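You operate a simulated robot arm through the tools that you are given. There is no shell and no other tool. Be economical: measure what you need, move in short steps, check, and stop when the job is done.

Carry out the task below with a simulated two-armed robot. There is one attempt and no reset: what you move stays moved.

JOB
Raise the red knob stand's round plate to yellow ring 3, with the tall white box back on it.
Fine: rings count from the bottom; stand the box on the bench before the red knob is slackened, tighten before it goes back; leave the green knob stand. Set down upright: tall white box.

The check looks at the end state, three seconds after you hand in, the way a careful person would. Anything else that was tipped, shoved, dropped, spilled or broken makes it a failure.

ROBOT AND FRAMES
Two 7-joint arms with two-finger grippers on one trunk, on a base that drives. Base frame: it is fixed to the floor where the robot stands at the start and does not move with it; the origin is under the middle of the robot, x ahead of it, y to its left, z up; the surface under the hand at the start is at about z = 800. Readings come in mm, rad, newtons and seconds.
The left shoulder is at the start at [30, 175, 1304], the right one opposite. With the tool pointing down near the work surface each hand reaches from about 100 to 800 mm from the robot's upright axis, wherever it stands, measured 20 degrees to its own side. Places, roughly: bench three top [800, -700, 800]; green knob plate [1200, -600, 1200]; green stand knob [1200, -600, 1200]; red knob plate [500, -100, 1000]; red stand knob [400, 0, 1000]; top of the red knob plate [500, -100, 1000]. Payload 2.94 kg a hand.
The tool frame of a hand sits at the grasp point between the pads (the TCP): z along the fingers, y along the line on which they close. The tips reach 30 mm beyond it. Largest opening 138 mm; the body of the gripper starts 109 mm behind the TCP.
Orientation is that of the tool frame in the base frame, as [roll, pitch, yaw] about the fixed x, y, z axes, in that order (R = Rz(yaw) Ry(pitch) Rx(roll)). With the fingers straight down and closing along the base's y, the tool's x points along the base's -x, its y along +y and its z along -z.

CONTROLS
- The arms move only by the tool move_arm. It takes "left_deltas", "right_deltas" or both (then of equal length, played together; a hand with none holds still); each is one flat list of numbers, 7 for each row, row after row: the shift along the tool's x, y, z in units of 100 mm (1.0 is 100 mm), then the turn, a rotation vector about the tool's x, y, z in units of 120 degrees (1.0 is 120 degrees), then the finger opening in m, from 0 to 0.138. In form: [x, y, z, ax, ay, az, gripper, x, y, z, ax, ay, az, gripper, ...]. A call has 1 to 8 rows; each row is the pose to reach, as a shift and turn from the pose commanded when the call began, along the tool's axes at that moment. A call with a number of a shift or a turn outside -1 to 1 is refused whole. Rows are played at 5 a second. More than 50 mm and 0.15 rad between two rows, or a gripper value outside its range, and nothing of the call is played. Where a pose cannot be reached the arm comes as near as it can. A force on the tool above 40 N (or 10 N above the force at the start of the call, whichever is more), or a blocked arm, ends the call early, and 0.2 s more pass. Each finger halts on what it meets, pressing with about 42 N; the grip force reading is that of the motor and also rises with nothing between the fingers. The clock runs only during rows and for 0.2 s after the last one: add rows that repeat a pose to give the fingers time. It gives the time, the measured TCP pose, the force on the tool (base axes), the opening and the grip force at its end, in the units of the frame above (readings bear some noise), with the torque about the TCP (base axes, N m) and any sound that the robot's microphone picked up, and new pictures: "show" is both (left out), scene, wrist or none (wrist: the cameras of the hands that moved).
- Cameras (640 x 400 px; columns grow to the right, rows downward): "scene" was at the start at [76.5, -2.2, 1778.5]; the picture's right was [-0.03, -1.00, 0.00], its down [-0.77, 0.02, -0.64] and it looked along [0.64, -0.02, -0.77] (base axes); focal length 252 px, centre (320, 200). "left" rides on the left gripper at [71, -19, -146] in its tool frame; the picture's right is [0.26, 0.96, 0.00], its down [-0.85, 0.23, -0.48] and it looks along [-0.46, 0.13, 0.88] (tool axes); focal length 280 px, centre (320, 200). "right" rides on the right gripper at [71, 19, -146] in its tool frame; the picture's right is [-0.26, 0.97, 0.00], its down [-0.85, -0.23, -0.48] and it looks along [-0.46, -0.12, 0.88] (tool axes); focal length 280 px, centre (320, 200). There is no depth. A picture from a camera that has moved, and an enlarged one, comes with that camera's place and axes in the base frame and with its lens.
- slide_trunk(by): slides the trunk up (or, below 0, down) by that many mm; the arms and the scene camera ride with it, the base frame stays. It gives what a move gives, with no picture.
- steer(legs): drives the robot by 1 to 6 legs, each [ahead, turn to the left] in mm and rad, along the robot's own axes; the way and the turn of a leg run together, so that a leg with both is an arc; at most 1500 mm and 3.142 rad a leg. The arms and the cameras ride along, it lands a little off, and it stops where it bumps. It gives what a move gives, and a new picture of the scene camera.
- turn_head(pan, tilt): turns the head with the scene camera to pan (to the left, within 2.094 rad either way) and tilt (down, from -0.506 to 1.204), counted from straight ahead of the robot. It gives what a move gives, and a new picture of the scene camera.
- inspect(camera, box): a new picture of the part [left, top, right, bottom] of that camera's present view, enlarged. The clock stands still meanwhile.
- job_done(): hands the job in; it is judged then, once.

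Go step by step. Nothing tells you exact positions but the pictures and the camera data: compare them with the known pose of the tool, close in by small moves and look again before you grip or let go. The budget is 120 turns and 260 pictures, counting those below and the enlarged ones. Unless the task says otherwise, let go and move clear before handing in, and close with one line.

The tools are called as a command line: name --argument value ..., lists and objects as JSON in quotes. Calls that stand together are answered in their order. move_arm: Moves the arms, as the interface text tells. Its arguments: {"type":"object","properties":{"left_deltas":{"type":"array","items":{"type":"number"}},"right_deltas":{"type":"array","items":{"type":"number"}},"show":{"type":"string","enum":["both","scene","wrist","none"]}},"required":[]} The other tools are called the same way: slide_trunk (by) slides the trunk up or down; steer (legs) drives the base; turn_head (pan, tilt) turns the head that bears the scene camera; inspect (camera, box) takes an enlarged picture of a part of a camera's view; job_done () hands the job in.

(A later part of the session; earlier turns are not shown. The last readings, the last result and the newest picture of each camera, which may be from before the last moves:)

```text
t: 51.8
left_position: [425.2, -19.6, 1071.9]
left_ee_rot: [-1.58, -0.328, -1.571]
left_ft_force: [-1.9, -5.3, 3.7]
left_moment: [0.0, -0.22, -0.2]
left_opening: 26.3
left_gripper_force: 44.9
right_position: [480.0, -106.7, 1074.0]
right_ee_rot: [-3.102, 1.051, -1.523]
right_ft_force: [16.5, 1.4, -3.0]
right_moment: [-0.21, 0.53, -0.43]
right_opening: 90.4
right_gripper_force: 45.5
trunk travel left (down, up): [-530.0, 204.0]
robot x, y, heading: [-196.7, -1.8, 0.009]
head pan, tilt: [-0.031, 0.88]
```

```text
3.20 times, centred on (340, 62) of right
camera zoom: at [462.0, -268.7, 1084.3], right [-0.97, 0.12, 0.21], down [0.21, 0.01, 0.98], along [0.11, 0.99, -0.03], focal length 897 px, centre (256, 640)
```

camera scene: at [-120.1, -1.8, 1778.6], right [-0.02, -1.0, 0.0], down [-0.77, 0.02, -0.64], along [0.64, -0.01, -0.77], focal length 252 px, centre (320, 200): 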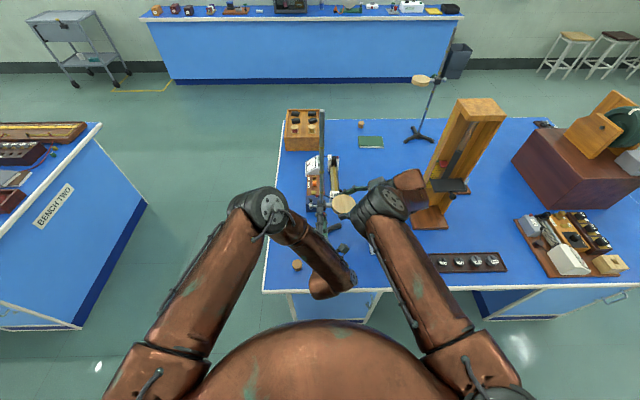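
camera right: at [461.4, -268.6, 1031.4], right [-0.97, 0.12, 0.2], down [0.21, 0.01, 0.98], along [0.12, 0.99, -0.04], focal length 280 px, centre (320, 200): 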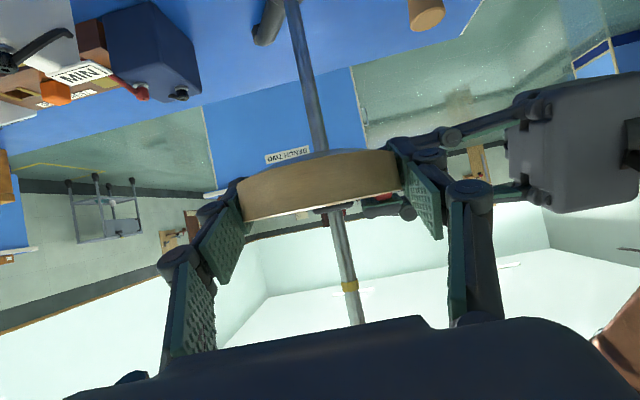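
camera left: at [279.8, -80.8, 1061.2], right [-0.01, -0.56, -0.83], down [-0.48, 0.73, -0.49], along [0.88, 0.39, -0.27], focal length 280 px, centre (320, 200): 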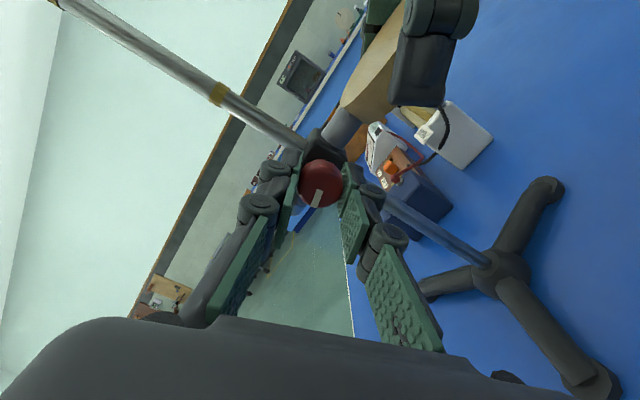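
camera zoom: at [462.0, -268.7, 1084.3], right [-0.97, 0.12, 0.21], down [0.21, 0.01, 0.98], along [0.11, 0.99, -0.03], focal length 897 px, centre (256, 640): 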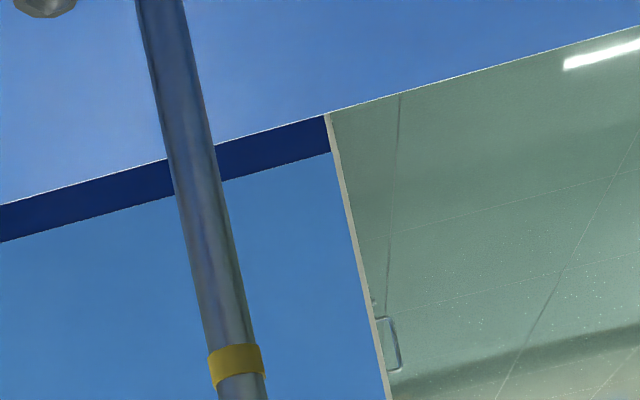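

A ring was indeed hidden under the clamp (z ≈ 1003), so ring 1 ≈ 1003 and ring 3 ≈ 1204, exactly 200 mm above the start. The right hand must reach z ≈ 1202.

slide_trunk --by 64

slide_trunk --by 63

inspect --camera "left" --box '[100, 0, 640, 338]'

inspect --camera "right" --box '[160, 0, 480, 400]'

inspect --camera "scene" --box '[240, 100, 440, 260]'

```text
t: 52.9
left_position: [425.0, -20.1, 1136.7]
left_ee_rot: [-1.581, -0.33, -1.573]
left_ft_force: [-0.5, -8.8, 4.5]
left_moment: [0.0, -0.2, -0.01]
left_opening: 26.3
left_gripper_force: 44.5
right_position: [478.6, -106.0, 1137.3]
right_ee_rot: [-3.1, 1.053, -1.521]
right_ft_force: [13.6, 4.8, -3.7]
right_moment: [-0.22, 0.66, -0.05]
right_opening: 90.4
right_gripper_force: 44.8
trunk travel left (down, up): [-594.0, 140.0]
robot x, y, heading: [-197.4, -0.6, 0.013]
head pan, tilt: [-0.031, 0.88]
```

```text
t: 53.9
left_position: [425.8, -21.6, 1199.6]
left_ee_rot: [-1.579, -0.331, -1.573]
left_ft_force: [3.1, -12.8, 2.9]
left_moment: [0.01, -0.16, -0.04]
left_opening: 26.4
left_gripper_force: 45.2
right_position: [478.3, -107.1, 1200.8]
right_ee_rot: [-3.101, 1.053, -1.523]
right_ft_force: [9.1, 8.8, -2.6]
right_moment: [-0.34, 0.45, 0.46]
right_opening: 90.3
right_gripper_force: 44.9
trunk travel left (down, up): [-657.0, 77.0]
robot x, y, heading: [-197.9, 0.3, 0.008]
head pan, tilt: [-0.031, 0.88]
```

```text
1.18 times, centred on (370, 169) of left
camera zoom: at [280.2, -80.5, 1241.8], right [-0.01, -0.56, -0.83], down [-0.48, 0.73, -0.49], along [0.88, 0.39, -0.27], focal length 332 px, centre (261, 237)
```

zoom: 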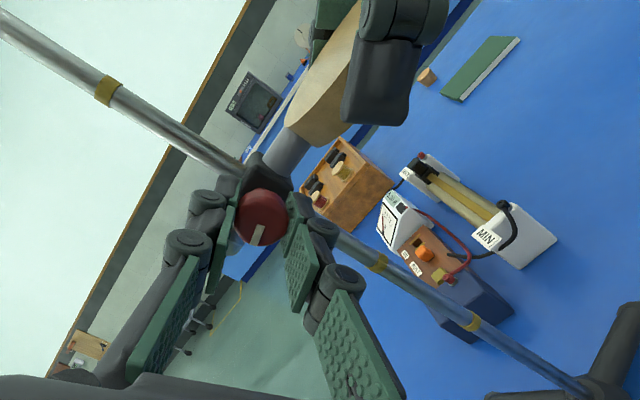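

```text
1.00 times, centred on (320, 200) of right (not enlarged: the box is as wide or as high as the picture)
camera zoom: at [462.1, -268.8, 1211.3], right [-0.97, 0.12, 0.21], down [0.21, 0.01, 0.98], along [0.11, 0.99, -0.03], focal length 280 px, centre (320, 200)
```

zoom: 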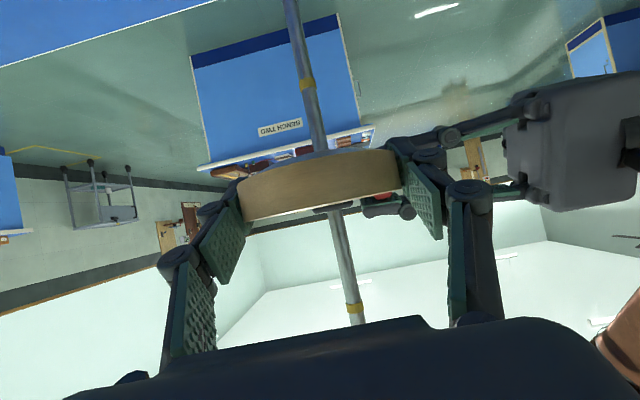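

```text
2.50 times, centred on (340, 180) of scene
camera zoom: at [-136.7, -3.8, 1960.1], right [-0.02, -1.0, 0.0], down [-0.77, 0.02, -0.64], along [0.64, -0.01, -0.77], focal length 629 px, centre (270, 250)
```

zoom: 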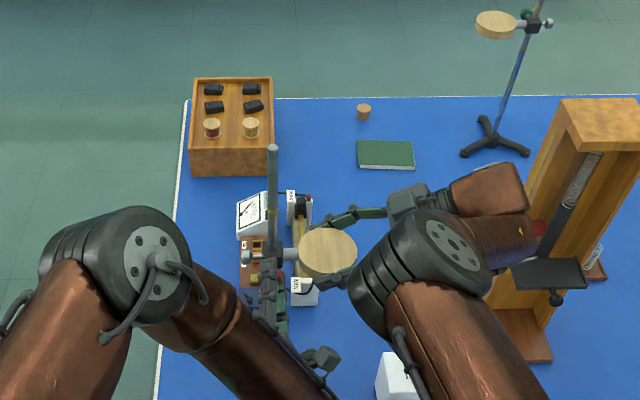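

The view matches the original one ring-for-ring: rings 1 and 2 below, ring 4 above, clamp on ring 3. Tightening: turn the knob clockwise back.

move_arm --left_deltas '[0, 0, 0, 0, 0, 0.04, 0.015, 0, 0, 0, 0, 0, 0.08, 0.015, 0, 0, 0, 0, 0, 0.12, 0.015, 0, 0, 0, 0, 0, 0.16, 0.015, 0, 0, 0, 0, 0, 0.2, 0.015, 0, 0, 0, 0, 0, 0.24, 0.015, 0, 0, 0, 0, 0, 0.28, 0.015, 0, 0, 0, 0, 0, 0.32, 0.015]' --show "none"

move_arm --left_deltas '[0, 0, 0, 0, 0, 0.04, 0.015, 0, 0, 0, 0, 0, 0.08, 0.015, 0, 0, 0, 0, 0, 0.12, 0.015, 0, 0, 0, 0, 0, 0.16, 0.015, 0, 0, 0, 0, 0, 0.2, 0.015, 0, 0, 0, 0, 0, 0.24, 0.015, 0, 0, 0, 0, 0, 0.28, 0.015]' --show "wrist"

```text
t: 55.7
left_position: [427.3, -19.6, 1199.0]
left_ee_rot: [-1.578, 0.345, -1.577]
left_ft_force: [-3.9, -16.4, 9.2]
left_moment: [-0.04, -0.17, -0.25]
left_opening: 26.3
left_gripper_force: 44.8
right_position: [479.9, -107.3, 1201.7]
right_ee_rot: [-3.098, 1.052, -1.524]
right_ft_force: [14.5, 14.7, -8.6]
right_moment: [0.22, 0.47, 0.03]
right_opening: 90.6
right_gripper_force: 45.2
trunk travel left (down, up): [-657.0, 77.0]
robot x, y, heading: [-195.0, -1.6, 0.01]
head pan, tilt: [-0.031, 0.88]
```

```text
t: 57.3
left_position: [425.6, -19.0, 1200.2]
left_ee_rot: [-1.58, 0.931, -1.586]
left_ft_force: [-18.6, -16.8, 17.7]
left_moment: [-0.01, -0.61, -0.06]
left_opening: 26.4
left_gripper_force: 44.8
right_position: [478.8, -107.3, 1200.7]
right_ee_rot: [-3.098, 1.05, -1.525]
right_ft_force: [26.3, 15.9, -16.3]
right_moment: [0.19, 1.16, 0.53]
right_opening: 90.7
right_gripper_force: 45.1
trunk travel left (down, up): [-657.0, 77.0]
robot x, y, heading: [-194.7, 0.8, 0.005]
head pan, tilt: [-0.031, 0.88]
camera left: at [279.7, -77.3, 1155.9], right [0.0, 0.62, -0.79], down [-0.47, 0.69, 0.55], along [0.88, 0.37, 0.29], focal length 280 px, centre (320, 200)
```

left: 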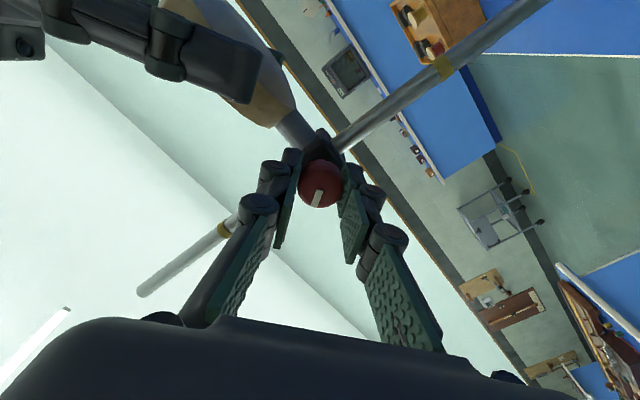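

move_arm --left_deltas '[0, -0.014, -0.012, 0, 0, 0.04, 0.015, 0, -0.014, -0.012, 0, 0, 0.08, 0.015, 0, -0.014, -0.012, 0, 0, 0.12, 0.015, 0, -0.014, -0.012, 0, 0, 0.16, 0.015, 0, -0.014, -0.012, 0, 0, 0.2, 0.015, 0, -0.014, -0.012, 0, 0, 0.24, 0.015, 0, -0.014, -0.012, 0, 0, 0.28, 0.015]' --show "wrist"

```text
t: 58.9
left_position: [426.0, -20.4, 1199.5]
left_ee_rot: [-1.721, 1.517, -1.723]
left_ft_force: [27.6, -8.8, -5.6]
left_moment: [-0.35, -0.04, -0.04]
left_opening: 26.2
left_gripper_force: 45.1
right_position: [479.0, -106.5, 1200.9]
right_ee_rot: [-3.104, 1.052, -1.525]
right_ft_force: [-12.6, 7.0, 4.6]
right_moment: [-0.22, 0.02, 0.33]
right_opening: 90.5
right_gripper_force: 45.0
trunk travel left (down, up): [-657.0, 77.0]
robot x, y, heading: [-198.0, -4.0, 0.008]
head pan, tilt: [-0.031, 0.88]
camera left: at [279.3, -43.1, 1132.1], right [0.0, 0.95, -0.31], down [-0.47, 0.28, 0.84], along [0.88, 0.15, 0.44], focal length 280 px, centre (320, 200)
```

left: 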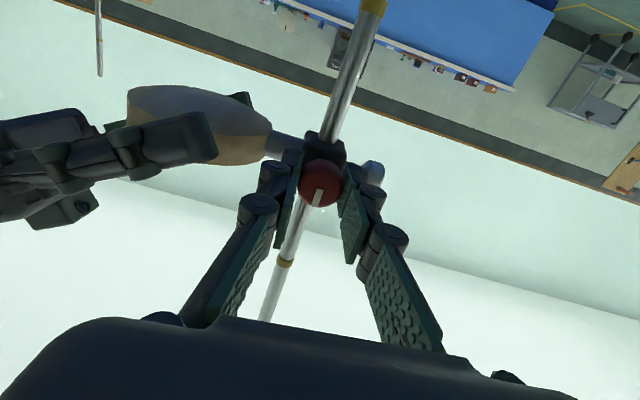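

Resistance has appeared (-0.35 N m). Turn about 14° more to snug it.

move_arm --left_deltas '[0, 0, 0.008, 0, 0, 0.03, 0.015, 0, 0, 0.008, 0, 0, 0.06, 0.015, 0, 0, 0.008, 0, 0, 0.09, 0.015, 0, 0, 0.008, 0, 0, 0.12, 0.015, 0, 0, 0.008, 0, 0, 0.12, 0.015]' --show "wrist"

```text
t: 60.1
left_position: [425.1, -20.1, 1199.5]
left_ee_rot: [1.616, 1.373, 1.611]
left_ft_force: [2.0, -5.7, 0.7]
left_moment: [-0.23, 0.02, -0.01]
left_opening: 26.3
left_gripper_force: 45.0
right_position: [479.3, -107.6, 1202.6]
right_ee_rot: [-3.099, 1.049, -1.525]
right_ft_force: [6.0, 6.0, -3.1]
right_moment: [0.4, 1.34, -0.19]
right_opening: 90.6
right_gripper_force: 45.0
trunk travel left (down, up): [-657.0, 77.0]
robot x, y, heading: [-196.3, -2.0, 0.009]
head pan, tilt: [-0.031, 0.88]
camera left: at [278.4, -25.2, 1128.5], right [0.0, 1.0, -0.07], down [-0.47, 0.06, 0.88], along [0.88, 0.03, 0.47], focal length 280 px, centre (320, 200)
```

left: 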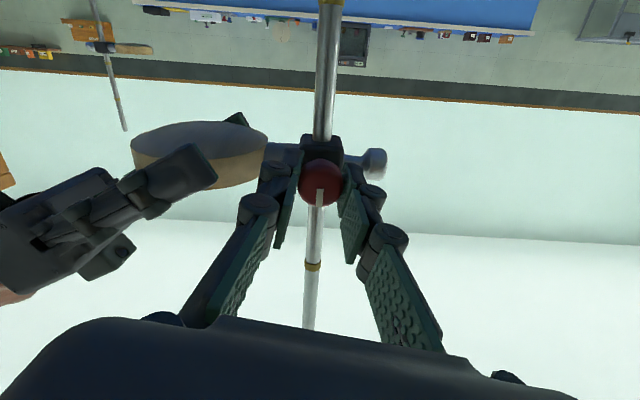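

The fingers slipped on the knob at its tight position (mark back at its original angle). Release the knob, back off, then test-load the plate downward with the right hand before letting go.

move_arm --left_deltas '[0, 0, 0, 0, 0, 0, 0.03, 0, 0, 0, 0, 0, 0, 0.045, 0, 0, 0, 0, 0, 0, 0.06, 0, 0, 0, 0, 0, 0, 0.06]' --show "none"

move_arm --right_deltas '[0.013, 0, 0.008, 0, 0, 0, 0.08, 0.026, 0, 0.015, 0, 0, 0, 0.08, 0.026, 0, 0.015, 0, 0, 0, 0.08]' --show "both"

```text
t: 61.1
left_position: [424.9, -19.8, 1200.0]
left_ee_rot: [1.612, 1.375, 1.608]
left_ft_force: [0.0, -0.3, 0.2]
left_moment: [-0.02, -0.04, -0.01]
left_opening: 59.9
left_gripper_force: 0.1
right_position: [479.2, -106.9, 1200.3]
right_ee_rot: [-3.1, 1.048, -1.523]
right_ft_force: [6.5, 2.2, -4.5]
right_moment: [-0.16, 0.59, -0.54]
right_opening: 90.6
right_gripper_force: 45.1
trunk travel left (down, up): [-657.0, 77.0]
robot x, y, heading: [-196.9, 1.9, 0.015]
head pan, tilt: [-0.031, 0.88]
```

```text
t: 61.9
left_position: [425.7, -20.9, 1202.3]
left_ee_rot: [1.605, 1.375, 1.604]
left_ft_force: [0.4, 0.3, 0.8]
left_moment: [0.01, 0.02, 0.01]
left_opening: 60.1
left_gripper_force: 0.0
right_position: [478.4, -107.4, 1201.2]
right_ee_rot: [-3.089, 1.054, -1.515]
right_ft_force: [9.6, -2.0, 15.5]
right_moment: [-0.31, 1.07, 0.13]
right_opening: 90.5
right_gripper_force: 44.7
trunk travel left (down, up): [-657.0, 77.0]
robot x, y, heading: [-195.8, -2.6, 0.006]
head pan, tilt: [-0.031, 0.88]
camera scene: at [-139.1, -3.0, 1960.4], right [-0.02, -1.0, 0.0], down [-0.77, 0.02, -0.64], along [0.64, -0.01, -0.77], focal length 252 px, centre (320, 200)
camera right: at [461.8, -269.0, 1211.0], right [-0.97, 0.12, 0.2], down [0.21, 0.01, 0.98], along [0.12, 0.99, -0.03], focal length 280 px, centre (320, 200)
```

scene: 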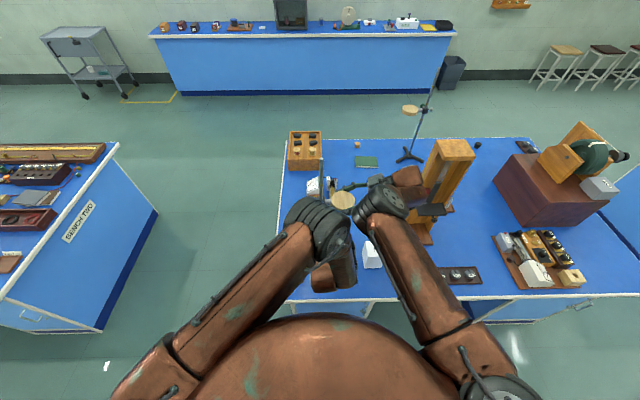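
right: 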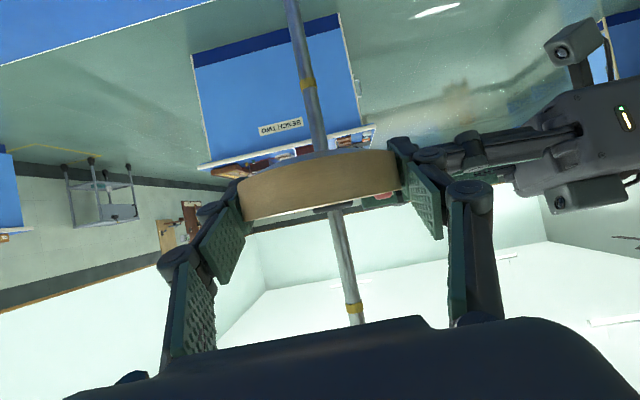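

The plate holds against about 20 N down, so the clamp is tight. Release the right hand and back both hands off.

move_arm --right_deltas '[-0.02, 0, -0.01, 0, 0, 0, 0.08, -0.02, 0, -0.01, 0, 0, 0, 0.1, -0.02, 0, -0.01, 0, 0, 0, 0.12, -0.02, 0, -0.01, 0, 0, 0, 0.138, -0.02, 0, -0.01, 0, 0, 0, 0.138]' --show "none"

move_arm --right_deltas '[0, 0, -0.3, 0, 0, 0, 0.138, 0, 0, -0.6, 0, 0, 0, 0.138, 0, 0, -0.95, 0, 0, 0, 0.138, 0, 0, -0.95, 0, 0, 0, 0.138]' --show "wrist"

move_arm --left_deltas '[0, 0, -0.25, 0, 0, 0, 0.06, 0, 0, -0.5, 0, 0, 0, 0.06, 0, 0, -0.75, 0, 0, 0, 0.06, 0, 0, -0.95, 0, 0, 0, 0.06]' --show "both"

```text
t: 63.1
left_position: [424.5, -20.4, 1200.4]
left_ee_rot: [1.606, 1.377, 1.601]
left_ft_force: [-0.5, -0.4, -0.6]
left_moment: [-0.02, -0.02, -0.02]
left_opening: 60.2
left_gripper_force: 0.1
right_position: [477.7, -106.8, 1201.6]
right_ee_rot: [-3.097, 1.049, -1.521]
right_ft_force: [-0.1, -0.4, 0.6]
right_moment: [0.04, 0.01, -0.04]
right_opening: 137.9
right_gripper_force: 0.0
trunk travel left (down, up): [-657.0, 77.0]
robot x, y, heading: [-197.3, 1.2, 0.009]
head pan, tilt: [-0.031, 0.88]
```

```text
t: 64.1
left_position: [424.2, -21.1, 1200.9]
left_ee_rot: [1.606, 1.374, 1.601]
left_ft_force: [0.0, -0.4, -0.1]
left_moment: [0.0, 0.0, 0.01]
left_opening: 60.1
left_gripper_force: 0.0
right_position: [477.2, -188.1, 1249.6]
right_ee_rot: [-3.097, 1.05, -1.522]
right_ft_force: [-0.6, -0.6, -0.9]
right_moment: [-0.01, 0.0, 0.01]
right_opening: 137.9
right_gripper_force: 0.1
trunk travel left (down, up): [-657.0, 77.0]
robot x, y, heading: [-196.8, -0.9, 0.012]
head pan, tilt: [-0.031, 0.88]
camera right: at [459.1, -349.0, 1260.1], right [-0.97, 0.12, 0.21], down [0.21, 0.01, 0.98], along [0.11, 0.99, -0.04], focal length 280 px, centre (320, 200)
```

right: 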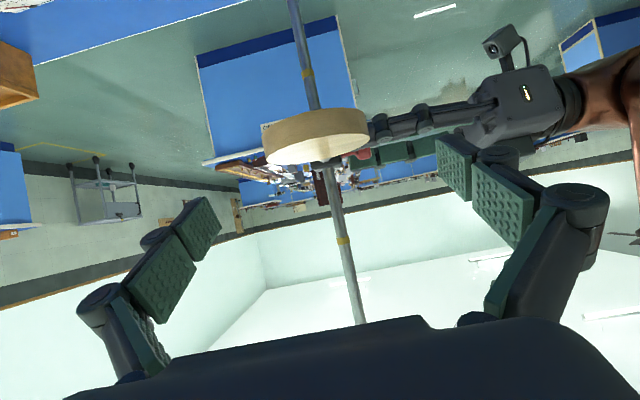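

```text
t: 65.1
left_position: [330.1, -17.8, 1202.5]
left_ee_rot: [1.601, 1.374, 1.597]
left_ft_force: [0.0, 0.0, 0.1]
left_moment: [0.01, -0.01, -0.02]
left_opening: 60.2
left_gripper_force: 0.2
right_position: [476.4, -188.3, 1250.6]
right_ee_rot: [-3.095, 1.049, -1.52]
right_ft_force: [0.4, -0.3, -0.2]
right_moment: [-0.02, -0.01, 0.0]
right_opening: 138.0
right_gripper_force: 0.1
trunk travel left (down, up): [-657.0, 77.0]
robot x, y, heading: [-194.7, -0.5, 0.01]
head pan, tilt: [-0.031, 0.88]
camera scene: at [-140.5, -3.5, 1960.3], right [-0.02, -1.0, 0.0], down [-0.77, 0.02, -0.64], along [0.64, -0.01, -0.77], focal length 252 px, centre (320, 200)
camera left: at [183.6, -22.3, 1130.4], right [0.0, 1.0, -0.07], down [-0.47, 0.06, 0.88], along [0.88, 0.03, 0.47], focal length 280 px, centre (320, 200)
```

scene: 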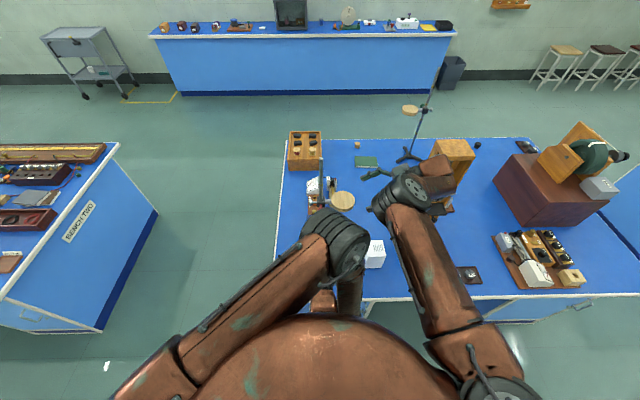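
left: 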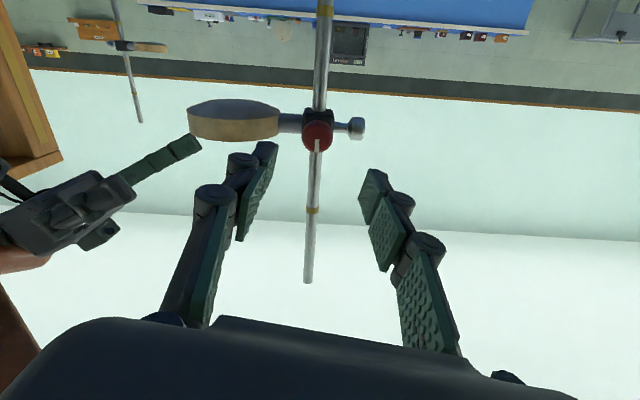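

The clamp holds at the new height (knob z ≈ 1200). Move the left hand away to the left so the right arm has room for the box.

move_arm --left_deltas '[0, 0.25, -0.05, 0, 0, 0, 0.06, 0, 0.5, -0.1, 0, 0, 0, 0.06, 0, 0.75, -0.15, 0, 0, 0, 0.06, 0, 0.98, -0.2, 0, 0, 0, 0.06]' --show "none"

move_arm --left_deltas '[0, 0.25, 0, 0, 0, 0, 0.06, 0, 0.5, 0, 0, 0, 0, 0.06, 0, 0.75, 0, 0, 0, 0, 0.06, 0, 0.98, 0, 0, 0, 0, 0.06]' --show "scene"

```text
t: 66.1
left_position: [310.5, 74.4, 1223.3]
left_ee_rot: [1.602, 1.375, 1.597]
left_ft_force: [0.1, -0.2, 0.5]
left_moment: [0.01, 0.0, -0.02]
left_opening: 60.0
left_gripper_force: 0.0
right_position: [475.5, -188.2, 1250.5]
right_ee_rot: [-3.095, 1.051, -1.522]
right_ft_force: [-0.4, 0.9, -0.6]
right_moment: [0.01, 0.01, -0.04]
right_opening: 137.8
right_gripper_force: 0.1
trunk travel left (down, up): [-657.0, 77.0]
robot x, y, heading: [-198.7, 0.2, 0.01]
head pan, tilt: [-0.031, 0.88]
```

```text
t: 67.1
left_position: [323.2, 160.5, 1247.1]
left_ee_rot: [1.632, 1.374, 1.631]
left_ft_force: [-0.5, -0.1, -0.5]
left_moment: [0.01, 0.01, 0.0]
left_opening: 60.2
left_gripper_force: 0.0
left hand out of reach, approached as far as the arm can: row 3, 4
right_position: [476.6, -186.4, 1250.1]
right_ee_rot: [-3.098, 1.049, -1.521]
right_ft_force: [-0.1, 0.6, -0.3]
right_moment: [-0.05, 0.02, -0.02]
right_opening: 138.0
right_gripper_force: 0.1
trunk travel left (down, up): [-657.0, 77.0]
robot x, y, heading: [-195.9, -2.6, 0.01]
head pan, tilt: [-0.031, 0.88]
camera scene: at [-139.2, -1.5, 1960.3], right [-0.02, -1.0, 0.0], down [-0.77, 0.02, -0.64], along [0.64, -0.01, -0.77], focal length 252 px, centre (320, 200)
```

scene: 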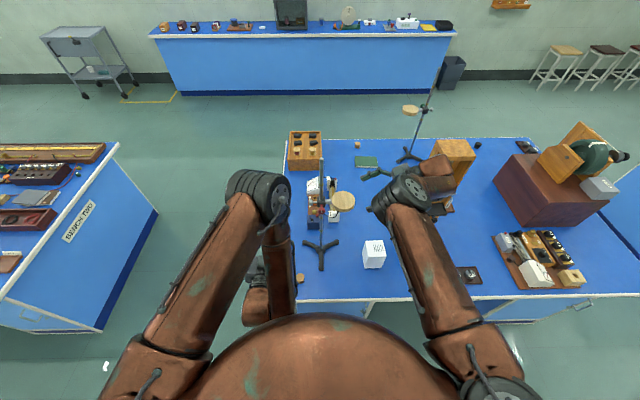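

Left is clear. I'll move the right hand away from the plate, reduce its tilt to 40°, and lower the trunk back for the box pick-up.

move_arm --right_deltas '[0.19, 0.19, -0.33, 0, 0, 0, 0.138, 0.38, 0.38, -0.66, 0, 0, 0, 0.138, 0.56, 0.57, -0.98, 0, 0, 0, 0.138, 0.56, 0.57, -0.98, 0, 0.056, 0, 0.138, 0.56, 0.57, -0.98, 0, 0.112, 0, 0.138, 0.56, 0.57, -0.98, 0, 0.167, 0, 0.138, 0.56, 0.57, -0.98, 0, 0.167, 0, 0.138]' --show "none"

slide_trunk --by -180

inspect --camera "right" --box '[0, 0, 640, 400]'

inspect --camera "scene" --box '[0, 0, 640, 400]'

```text
t: 68.7
left_position: [322.0, 159.5, 1247.8]
left_ee_rot: [1.633, 1.375, 1.63]
left_ft_force: [-0.4, -0.7, 0.2]
left_moment: [0.0, -0.01, 0.0]
left_opening: 59.9
left_gripper_force: 0.1
right_position: [421.0, -302.0, 1247.3]
right_ee_rot: [-3.112, 0.698, -1.543]
right_ft_force: [0.0, -0.4, -0.4]
right_moment: [0.02, -0.01, 0.01]
right_opening: 138.2
right_gripper_force: 0.0
trunk travel left (down, up): [-657.0, 77.0]
robot x, y, heading: [-195.6, -1.0, 0.008]
head pan, tilt: [-0.031, 0.88]
```

```text
t: 70.7
left_position: [325.0, 159.1, 1055.3]
left_ee_rot: [1.748, 1.371, 1.745]
left_ft_force: [-0.4, -0.5, -0.2]
left_moment: [0.0, 0.03, -0.01]
left_opening: 60.3
left_gripper_force: 0.0
right_position: [421.6, -302.2, 1067.7]
right_ee_rot: [-3.109, 0.701, -1.54]
right_ft_force: [-0.6, 0.1, 0.1]
right_moment: [-0.02, 0.0, -0.04]
right_opening: 138.0
right_gripper_force: 0.0
trunk travel left (down, up): [-477.0, 257.0]
robot x, y, heading: [-197.3, 1.6, 0.005]
head pan, tilt: [-0.031, 0.88]
```

```text
1.00 times, centred on (320, 200) of right (not enlarged: the box is as wide or as high as the picture)
camera zoom: at [403.0, -450.7, 1133.1], right [-0.97, 0.19, 0.15], down [0.21, 0.34, 0.92], along [0.12, 0.92, -0.37], focal length 280 px, centre (320, 200)
```

zoom: 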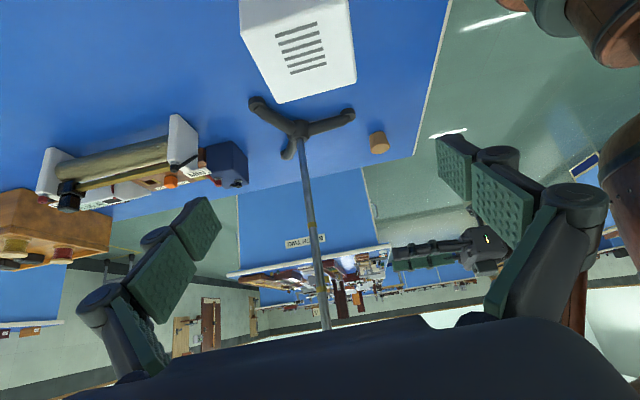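

```text
1.00 times, centred on (320, 200) of scene (not enlarged: the box is as wide or as high as the picture)
camera zoom: at [-120.9, -2.6, 1780.7], right [-0.02, -1.0, 0.0], down [-0.77, 0.02, -0.64], along [0.64, -0.01, -0.77], focal length 252 px, centre (320, 200)
```

zoom: 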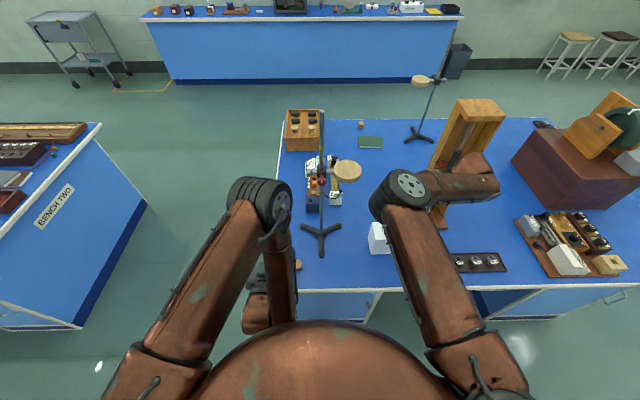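

Box still upright where I left it. Going to the pre-grasp for the box at 40° tilt.

move_arm --right_deltas '[0.31, 0.01, 0.12, 0, 0, 0, 0.138, 0.62, 0.01, 0.24, 0, 0, 0, 0.138, 0.92, 0.02, 0.37, 0, 0, 0, 0.138, 0.92, 0.02, 0.37, 0, 0, 0, 0.138]' --show "wrist"

```text
t: 71.7
left_position: [324.8, 159.1, 1055.6]
left_ee_rot: [1.749, 1.374, 1.746]
left_ft_force: [0.1, 0.1, 0.3]
left_moment: [0.0, 0.02, -0.02]
left_opening: 60.1
left_gripper_force: 0.1
right_position: [419.5, -348.2, 980.1]
right_ee_rot: [-3.11, 0.701, -1.541]
right_ft_force: [-0.2, -0.2, -0.3]
right_moment: [-0.05, -0.04, -0.01]
right_opening: 138.5
right_gripper_force: 0.1
trunk travel left (down, up): [-477.0, 257.0]
robot x, y, heading: [-197.3, -0.7, 0.007]
head pan, tilt: [-0.031, 0.88]
camera right: at [401.1, -495.0, 1045.3], right [-0.97, 0.19, 0.15], down [0.21, 0.34, 0.92], along [0.12, 0.92, -0.37], focal length 280 px, centre (320, 200)
```

right: 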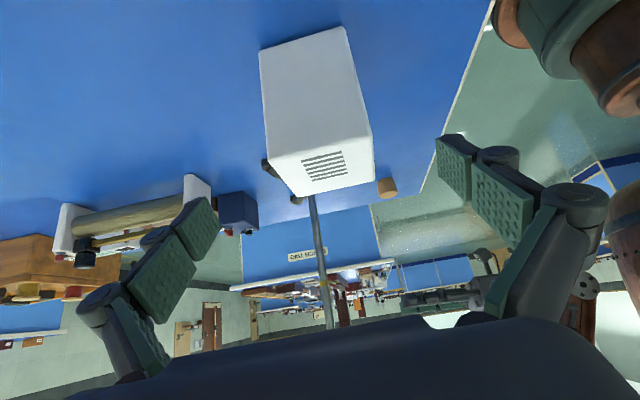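

move_arm --right_deltas '[0, 0, 0.27, 0, 0, 0, 0.138, 0, 0, 0.54, 0, 0, 0, 0.138, 0, 0, 0.8, 0, 0, 0, 0.138, 0, 0, 0.8, 0, 0, 0, 0.138]' --show "wrist"

```text
t: 72.7
left_position: [324.6, 158.2, 1055.1]
left_ee_rot: [1.75, 1.373, 1.746]
left_ft_force: [0.2, 0.0, 0.9]
left_moment: [-0.01, 0.0, 0.05]
left_opening: 60.0
left_gripper_force: 0.3
right_position: [422.9, -299.2, 919.6]
right_ee_rot: [-3.112, 0.701, -1.543]
right_ft_force: [-0.2, -1.5, 0.7]
right_moment: [-0.02, -0.02, 0.01]
right_opening: 137.8
right_gripper_force: 0.0
trunk travel left (down, up): [-477.0, 257.0]
robot x, y, heading: [-194.3, -0.3, 0.009]
head pan, tilt: [-0.031, 0.88]
camera right: at [403.6, -446.7, 984.0], right [-0.97, 0.19, 0.15], down [0.21, 0.34, 0.92], along [0.12, 0.92, -0.37], focal length 280 px, centre (320, 200)
```

right: 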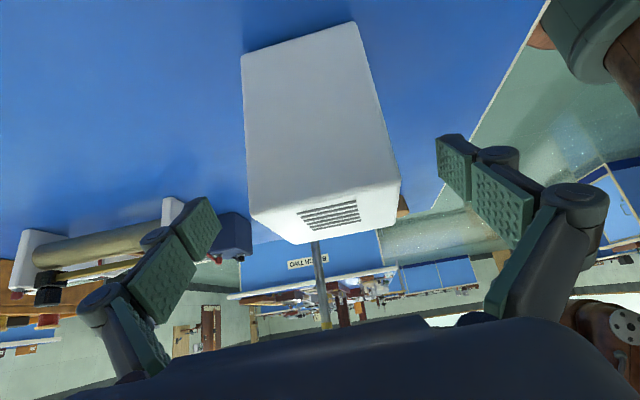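

move_arm --right_deltas '[0, 0.02, 0.2, 0, 0, 0, 0.138, 0, 0.02, 0.4, 0, 0, 0, 0.138, 0, 0.02, 0.4, 0, 0, 0, 0.138, 0, 0.02, 0.4, 0, 0, 0, 0.115, 0, 0.02, 0.4, 0, 0, 0, 0.1, 0, 0.02, 0.4, 0, 0, 0, 0.085, 0, 0.02, 0.4, 0, 0, 0, 0.075, 0, 0.02, 0.4, 0, 0, 0, 0.07]' --show "wrist"

move_arm --right_deltas '[0, 0, 0, 0, 0, 0, 0.07, 0, 0, 0, 0, 0, 0, 0.07]' --show "none"

```text
t: 74.5
left_position: [324.1, 159.7, 1054.5]
left_ee_rot: [1.749, 1.371, 1.744]
left_ft_force: [-1.0, -0.2, -1.3]
left_moment: [-0.01, -0.01, -0.02]
left_opening: 60.0
left_gripper_force: 0.1
right_position: [420.6, -272.1, 888.5]
right_ee_rot: [-3.112, 0.702, -1.542]
right_ft_force: [-1.9, -0.4, 2.6]
right_moment: [-0.01, 0.33, -0.03]
right_opening: 84.3
right_gripper_force: 37.2
trunk travel left (down, up): [-477.0, 257.0]
robot x, y, heading: [-197.3, 0.5, 0.006]
head pan, tilt: [-0.031, 0.88]
camera right: at [402.5, -420.1, 954.0], right [-0.97, 0.19, 0.15], down [0.21, 0.34, 0.92], along [0.12, 0.92, -0.37], focal length 280 px, centre (320, 200)
```

right: 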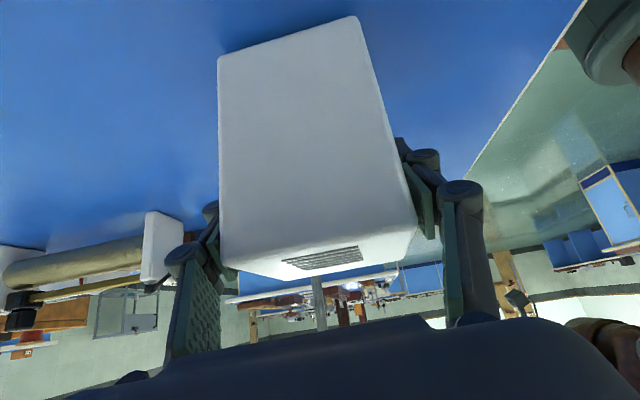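

```text
t: 75.1
left_position: [326.9, 159.9, 1055.4]
left_ee_rot: [1.749, 1.373, 1.745]
left_ft_force: [0.4, 0.1, 0.0]
left_moment: [0.01, 0.01, -0.03]
left_opening: 60.1
left_gripper_force: 0.1
right_position: [421.6, -272.7, 888.6]
right_ee_rot: [-3.111, 0.7, -1.541]
right_ft_force: [-2.3, -1.1, 0.7]
right_moment: [-0.04, 0.41, -0.02]
right_opening: 84.4
right_gripper_force: 42.0
trunk travel left (down, up): [-477.0, 257.0]
robot x, y, heading: [-199.8, 0.0, 0.004]
head pan, tilt: [-0.031, 0.88]
```

Box gripped (84 mm). Raise with the trunk first, then the arm, staying well right of the stand.

slide_trunk --by 200

move_arm --right_deltas '[-0.21, 0, -0.25, 0, 0, 0, 0.07, -0.42, 0, -0.5, 0, 0, 0, 0.07, -0.63, 0, -0.75, 0, 0, 0, 0.07, -0.8, 0, -0.95, 0, 0, 0, 0.07]' --show "none"

move_arm --right_deltas '[-0.21, 0, -0.25, 0, 0, 0, 0.07, -0.42, 0, -0.5, 0, 0, 0, 0.07, -0.63, 0, -0.75, 0, 0, 0, 0.07, -0.8, 0, -0.95, 0, 0, 0, 0.07]' --show "both"

```text
t: 77.3
left_position: [325.5, 158.6, 1254.4]
left_ee_rot: [1.753, 1.372, 1.748]
left_ft_force: [0.1, 0.1, -0.3]
left_moment: [0.0, -0.03, 0.01]
left_opening: 60.1
left_gripper_force: 0.0
right_position: [421.5, -273.2, 1086.5]
right_ee_rot: [-3.114, 0.701, -1.542]
right_ft_force: [-0.2, -0.2, -3.2]
right_moment: [-0.01, 0.01, 0.01]
right_opening: 84.3
right_gripper_force: 42.1
trunk travel left (down, up): [-677.0, 57.0]
robot x, y, heading: [-195.2, -6.0, 0.012]
head pan, tilt: [-0.031, 0.88]
```

```text
t: 78.3
left_position: [325.2, 160.1, 1255.6]
left_ee_rot: [1.749, 1.371, 1.748]
left_ft_force: [0.7, -1.5, 0.7]
left_moment: [0.0, 0.0, -0.02]
left_opening: 60.2
left_gripper_force: 0.1
right_position: [417.1, -271.6, 1212.0]
right_ee_rot: [-3.115, 0.702, -1.542]
right_ft_force: [-1.2, 0.1, -5.2]
right_moment: [0.0, -0.01, 0.0]
right_opening: 84.2
right_gripper_force: 42.2
trunk travel left (down, up): [-677.0, 57.0]
robot x, y, heading: [-197.3, 4.3, 0.012]
head pan, tilt: [-0.031, 0.88]
```

```text
t: 79.3
left_position: [324.9, 160.5, 1255.5]
left_ee_rot: [1.747, 1.373, 1.744]
left_ft_force: [-0.5, -0.8, -0.8]
left_moment: [-0.02, -0.02, -0.04]
left_opening: 60.2
left_gripper_force: 0.1
right_position: [413.7, -271.9, 1334.5]
right_ee_rot: [-3.115, 0.701, -1.542]
right_ft_force: [-0.9, -0.2, -4.2]
right_moment: [-0.02, -0.02, -0.02]
right_opening: 84.6
right_gripper_force: 42.0
trunk travel left (down, up): [-677.0, 57.0]
robot x, y, heading: [-197.7, 0.5, 0.012]
head pan, tilt: [-0.031, 0.88]
camera scene: at [-140.8, -2.5, 1980.3], right [-0.02, -1.0, 0.0], down [-0.77, 0.02, -0.64], along [0.64, -0.01, -0.77], focal length 252 px, centre (320, 200)
camera right: at [395.6, -419.3, 1400.2], right [-0.97, 0.19, 0.15], down [0.21, 0.34, 0.92], along [0.12, 0.92, -0.37], focal length 280 px, centre (320, 200)
```

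scene: 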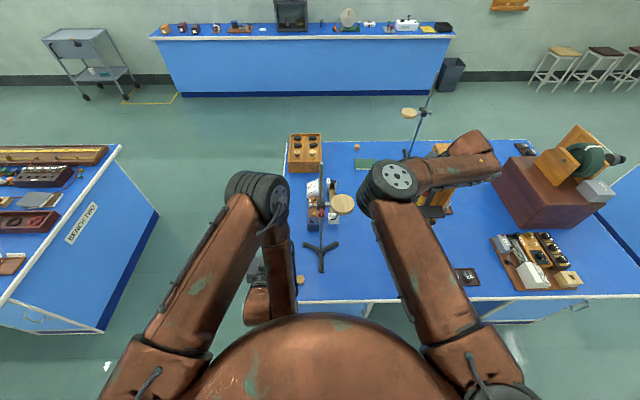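
right: 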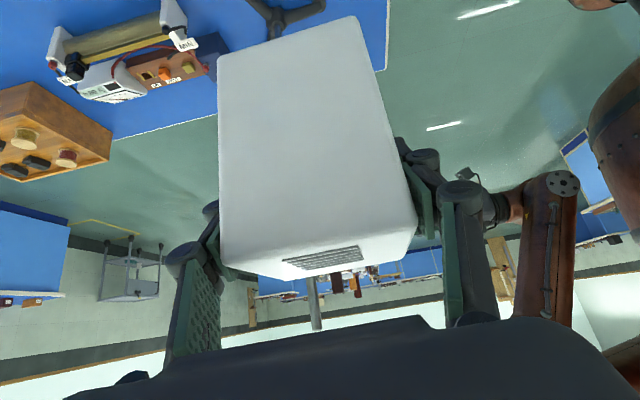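

Box is well above plate level. Check where the plate is exactly, then carry over it.

inspect --camera "scene" --box '[300, 160, 380, 210]'

inspect --camera "scene" --box '[290, 200, 370, 280]'

```text
8.00 times, centred on (340, 185) of scene
camera zoom: at [-140.8, -2.5, 1980.3], right [-0.02, -1.0, 0.0], down [-0.77, 0.02, -0.64], along [0.64, -0.01, -0.77], focal length 2014 px, centre (160, 320)
```

zoom: 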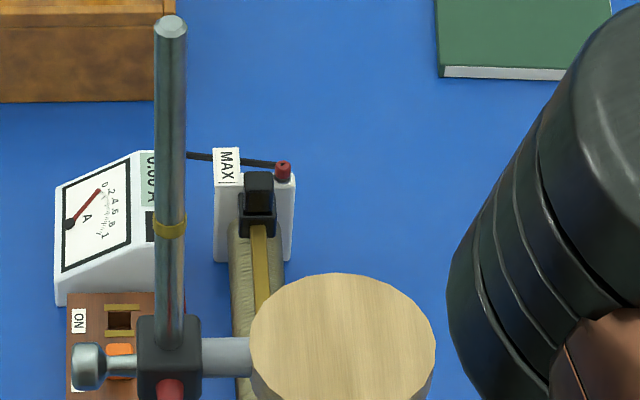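

```text
5.00 times, centred on (330, 240) of scene
camera zoom: at [-140.8, -2.5, 1980.3], right [-0.02, -1.0, 0.0], down [-0.77, 0.02, -0.64], along [0.64, -0.01, -0.77], focal length 1259 px, centre (270, 0)
```

zoom: 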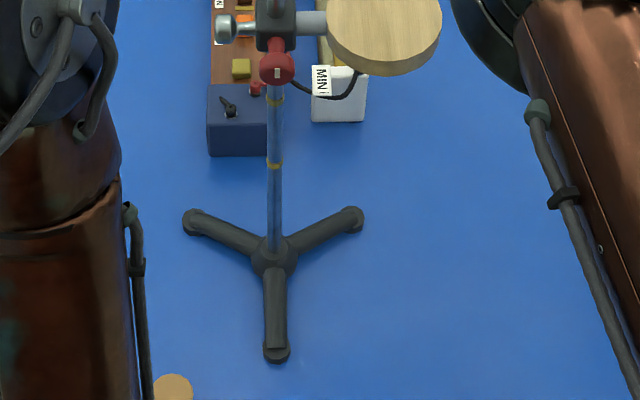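

The plate centre is at about (478, -105), as expected. Carrying the box over it.

move_arm --right_deltas '[-0.15, -0.22, 0.13, 0, 0, 0, 0.07, -0.3, -0.44, 0.26, 0, 0, 0, 0.07, -0.46, -0.66, 0.386, 0, 0, 0, 0.07, -0.46, -0.66, 0.386, 0, 0, 0, 0.07]' --show "wrist"

```text
t: 80.3
left_position: [326.0, 158.2, 1255.3]
left_ee_rot: [1.751, 1.371, 1.746]
left_ft_force: [0.2, 0.1, 0.4]
left_moment: [0.02, -0.02, 0.01]
left_opening: 60.0
left_gripper_force: 0.0
right_position: [478.9, -209.7, 1337.0]
right_ee_rot: [-3.112, 0.702, -1.541]
right_ft_force: [-0.2, 0.3, -2.8]
right_moment: [0.01, -0.02, 0.01]
right_opening: 84.4
right_gripper_force: 42.0
trunk travel left (down, up): [-677.0, 57.0]
robot x, y, heading: [-199.3, -1.3, 0.01]
head pan, tilt: [-0.031, 0.88]
camera right: at [460.7, -358.8, 1401.7], right [-0.97, 0.19, 0.15], down [0.21, 0.34, 0.92], along [0.12, 0.92, -0.37], focal length 280 px, centre (320, 200)
```

right: 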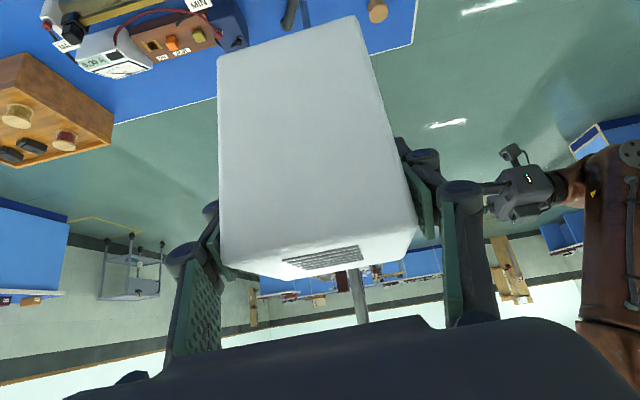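

move_arm --right_deltas '[-0.2, 0, 0.16, 0, 0, 0, 0.07, -0.4, 0, 0.33, 0, 0, 0, 0.07, -0.6, 0, 0.5, 0, 0, 0, 0.07, -0.77, 0, 0.645, 0, 0, 0, 0.07, -0.77, 0, 0.645, 0, 0, 0, 0.07]' --show "both"

inspect --camera "scene" --box '[280, 140, 440, 240]'

inspect --camera "left" --box '[0, 0, 640, 400]'

```text
t: 81.5
left_position: [325.1, 158.0, 1255.2]
left_ee_rot: [1.751, 1.371, 1.746]
left_ft_force: [0.0, -0.1, -0.1]
left_moment: [0.02, -0.06, 0.0]
left_opening: 60.1
left_gripper_force: 0.1
right_position: [480.1, -113.3, 1340.6]
right_ee_rot: [-3.115, 0.702, -1.542]
right_ft_force: [0.7, -0.5, -4.8]
right_moment: [-0.03, -0.02, 0.0]
right_opening: 84.2
right_gripper_force: 41.9
trunk travel left (down, up): [-677.0, 57.0]
robot x, y, heading: [-195.2, 0.0, 0.01]
head pan, tilt: [-0.031, 0.88]
camera scene: at [-139.3, -3.8, 1980.2], right [-0.02, -1.0, 0.0], down [-0.77, 0.02, -0.64], along [0.64, -0.01, -0.77], focal length 252 px, centre (320, 200)
camera right: at [461.4, -261.3, 1405.5], right [-0.97, 0.19, 0.15], down [0.21, 0.34, 0.92], along [0.12, 0.92, -0.37], focal length 280 px, centre (320, 200)
```

scene: 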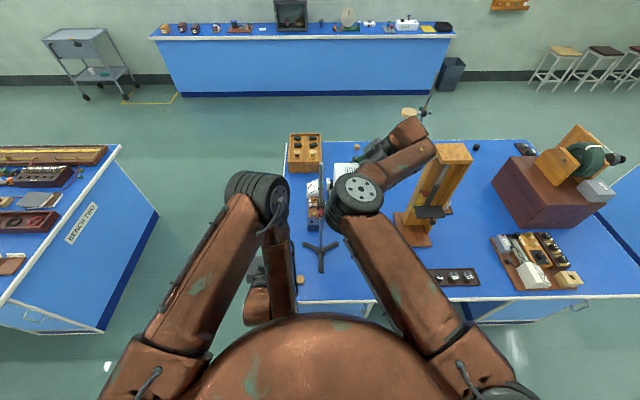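
right: 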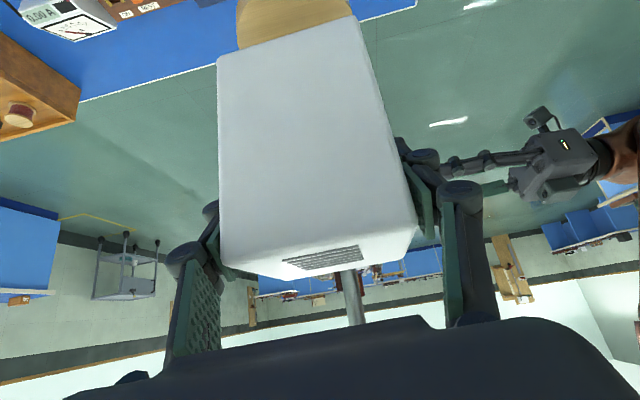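

```text
4.00 times, centred on (360, 190) of scene
camera zoom: at [-139.3, -3.8, 1980.2], right [-0.02, -1.0, 0.0], down [-0.77, 0.02, -0.64], along [0.64, -0.01, -0.77], focal length 1007 px, centre (160, 240)
```

zoom: 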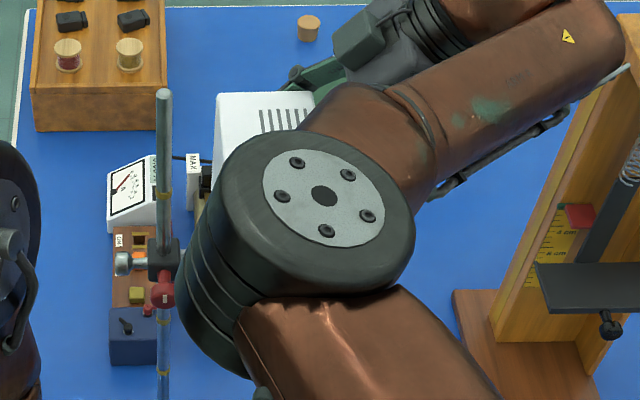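

```text
1.00 times, centred on (320, 200) of left (not enlarged: the box is as wide or as high as the picture)
camera zoom: at [177.1, 153.1, 1186.8], right [0.0, 1.0, -0.07], down [-0.44, 0.06, 0.89], along [0.9, 0.03, 0.44], focal length 280 px, centre (320, 200)
```

zoom: 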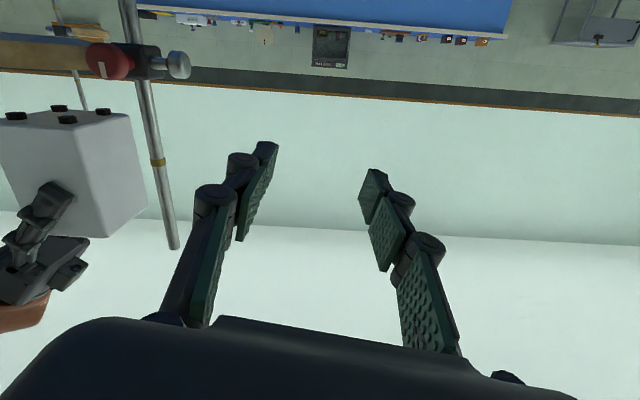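

The box has four small feet, so centring on the disc matters. I'll bring the left wrist camera a bit inward to see box and plate together from the front.

move_arm --left_deltas '[0, -0.2, -0.02, 0, 0, 0, 0.06, 0, -0.4, -0.05, 0, 0, 0, 0.06, 0, -0.6, -0.1, 0, 0, 0, 0.06, 0, -0.75, -0.1, 0, 0, 0, 0.06, 0, -0.75, -0.1, 0, 0, 0, 0.06]' --show "wrist"

inspect --camera "left" --box '[0, 0, 320, 250]'

```text
t: 82.7
left_position: [318.2, 86.1, 1240.4]
left_ee_rot: [1.75, 1.373, 1.749]
left_ft_force: [0.1, 0.4, -0.8]
left_moment: [0.02, 0.01, -0.01]
left_opening: 60.1
left_gripper_force: 0.0
right_position: [480.8, -113.8, 1340.1]
right_ee_rot: [-3.113, 0.701, -1.543]
right_ft_force: [0.8, -0.2, -4.3]
right_moment: [-0.03, 0.03, 0.01]
right_opening: 84.5
right_gripper_force: 42.5
trunk travel left (down, up): [-677.0, 57.0]
robot x, y, heading: [-198.0, 0.6, 0.008]
head pan, tilt: [-0.031, 0.88]
camera left: at [168.4, 80.8, 1172.3], right [0.0, 1.0, -0.07], down [-0.44, 0.06, 0.89], along [0.9, 0.03, 0.44], focal length 280 px, centre (320, 200)
```

left: 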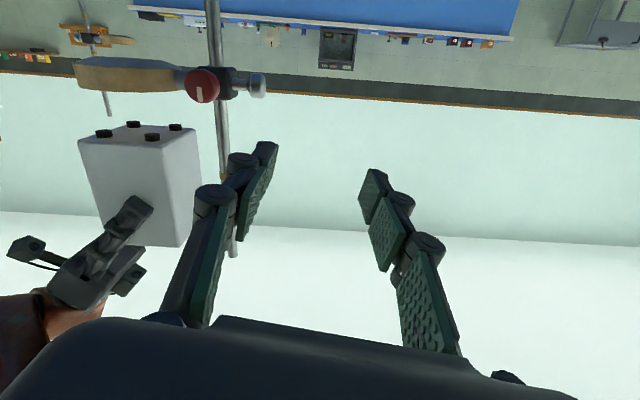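

```text
1.60 times, centred on (160, 125) of left
camera zoom: at [168.4, 80.8, 1172.3], right [0.0, 1.0, -0.07], down [-0.44, 0.06, 0.89], along [0.9, 0.03, 0.44], focal length 449 px, centre (576, 320)
```

zoom: 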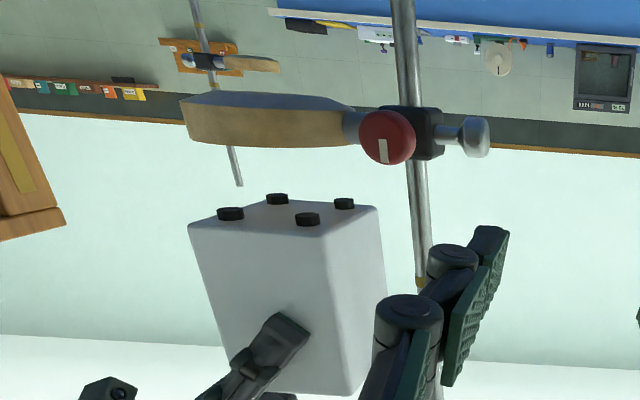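

Feet pattern (48 mm square) is measured about (480, -111), and the disc centre is (478, -107). I'll shift +4.5 mm in y and -1.5 mm in x while lowering 34 mm.

move_arm --right_deltas '[-0.034, 0.015, 0.029, 0, 0, 0, 0.07, 0.04, 0.015, 0.116, 0, 0, 0, 0.07, 0.11, 0.015, 0.2, 0, 0, 0, 0.07, 0.185, 0.015, 0.289, 0, 0, 0, 0.07, 0.185, 0.015, 0.289, 0, 0, 0, 0.07]' --show "none"

inspect --camera "left" --box '[0, 0, 320, 250]'

```text
t: 83.9
left_position: [316.5, 86.7, 1239.9]
left_ee_rot: [1.751, 1.371, 1.75]
left_ft_force: [0.6, -0.1, 0.0]
left_moment: [0.0, -0.02, -0.03]
left_opening: 59.9
left_gripper_force: 0.1
right_position: [479.4, -107.0, 1304.9]
right_ee_rot: [-3.113, 0.701, -1.541]
right_ft_force: [-0.4, 0.7, -4.0]
right_moment: [-0.03, 0.01, 0.0]
right_opening: 84.4
right_gripper_force: 42.1
trunk travel left (down, up): [-677.0, 57.0]
robot x, y, heading: [-196.6, -1.7, 0.012]
head pan, tilt: [-0.031, 0.88]
```

```text
1.60 times, centred on (160, 125) of left
camera zoom: at [168.0, 80.8, 1172.4], right [0.0, 1.0, -0.07], down [-0.44, 0.06, 0.89], along [0.9, 0.03, 0.44], focal length 449 px, centre (576, 320)
```

zoom: 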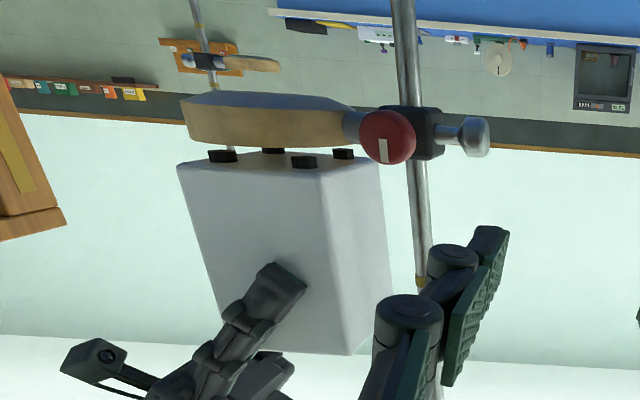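

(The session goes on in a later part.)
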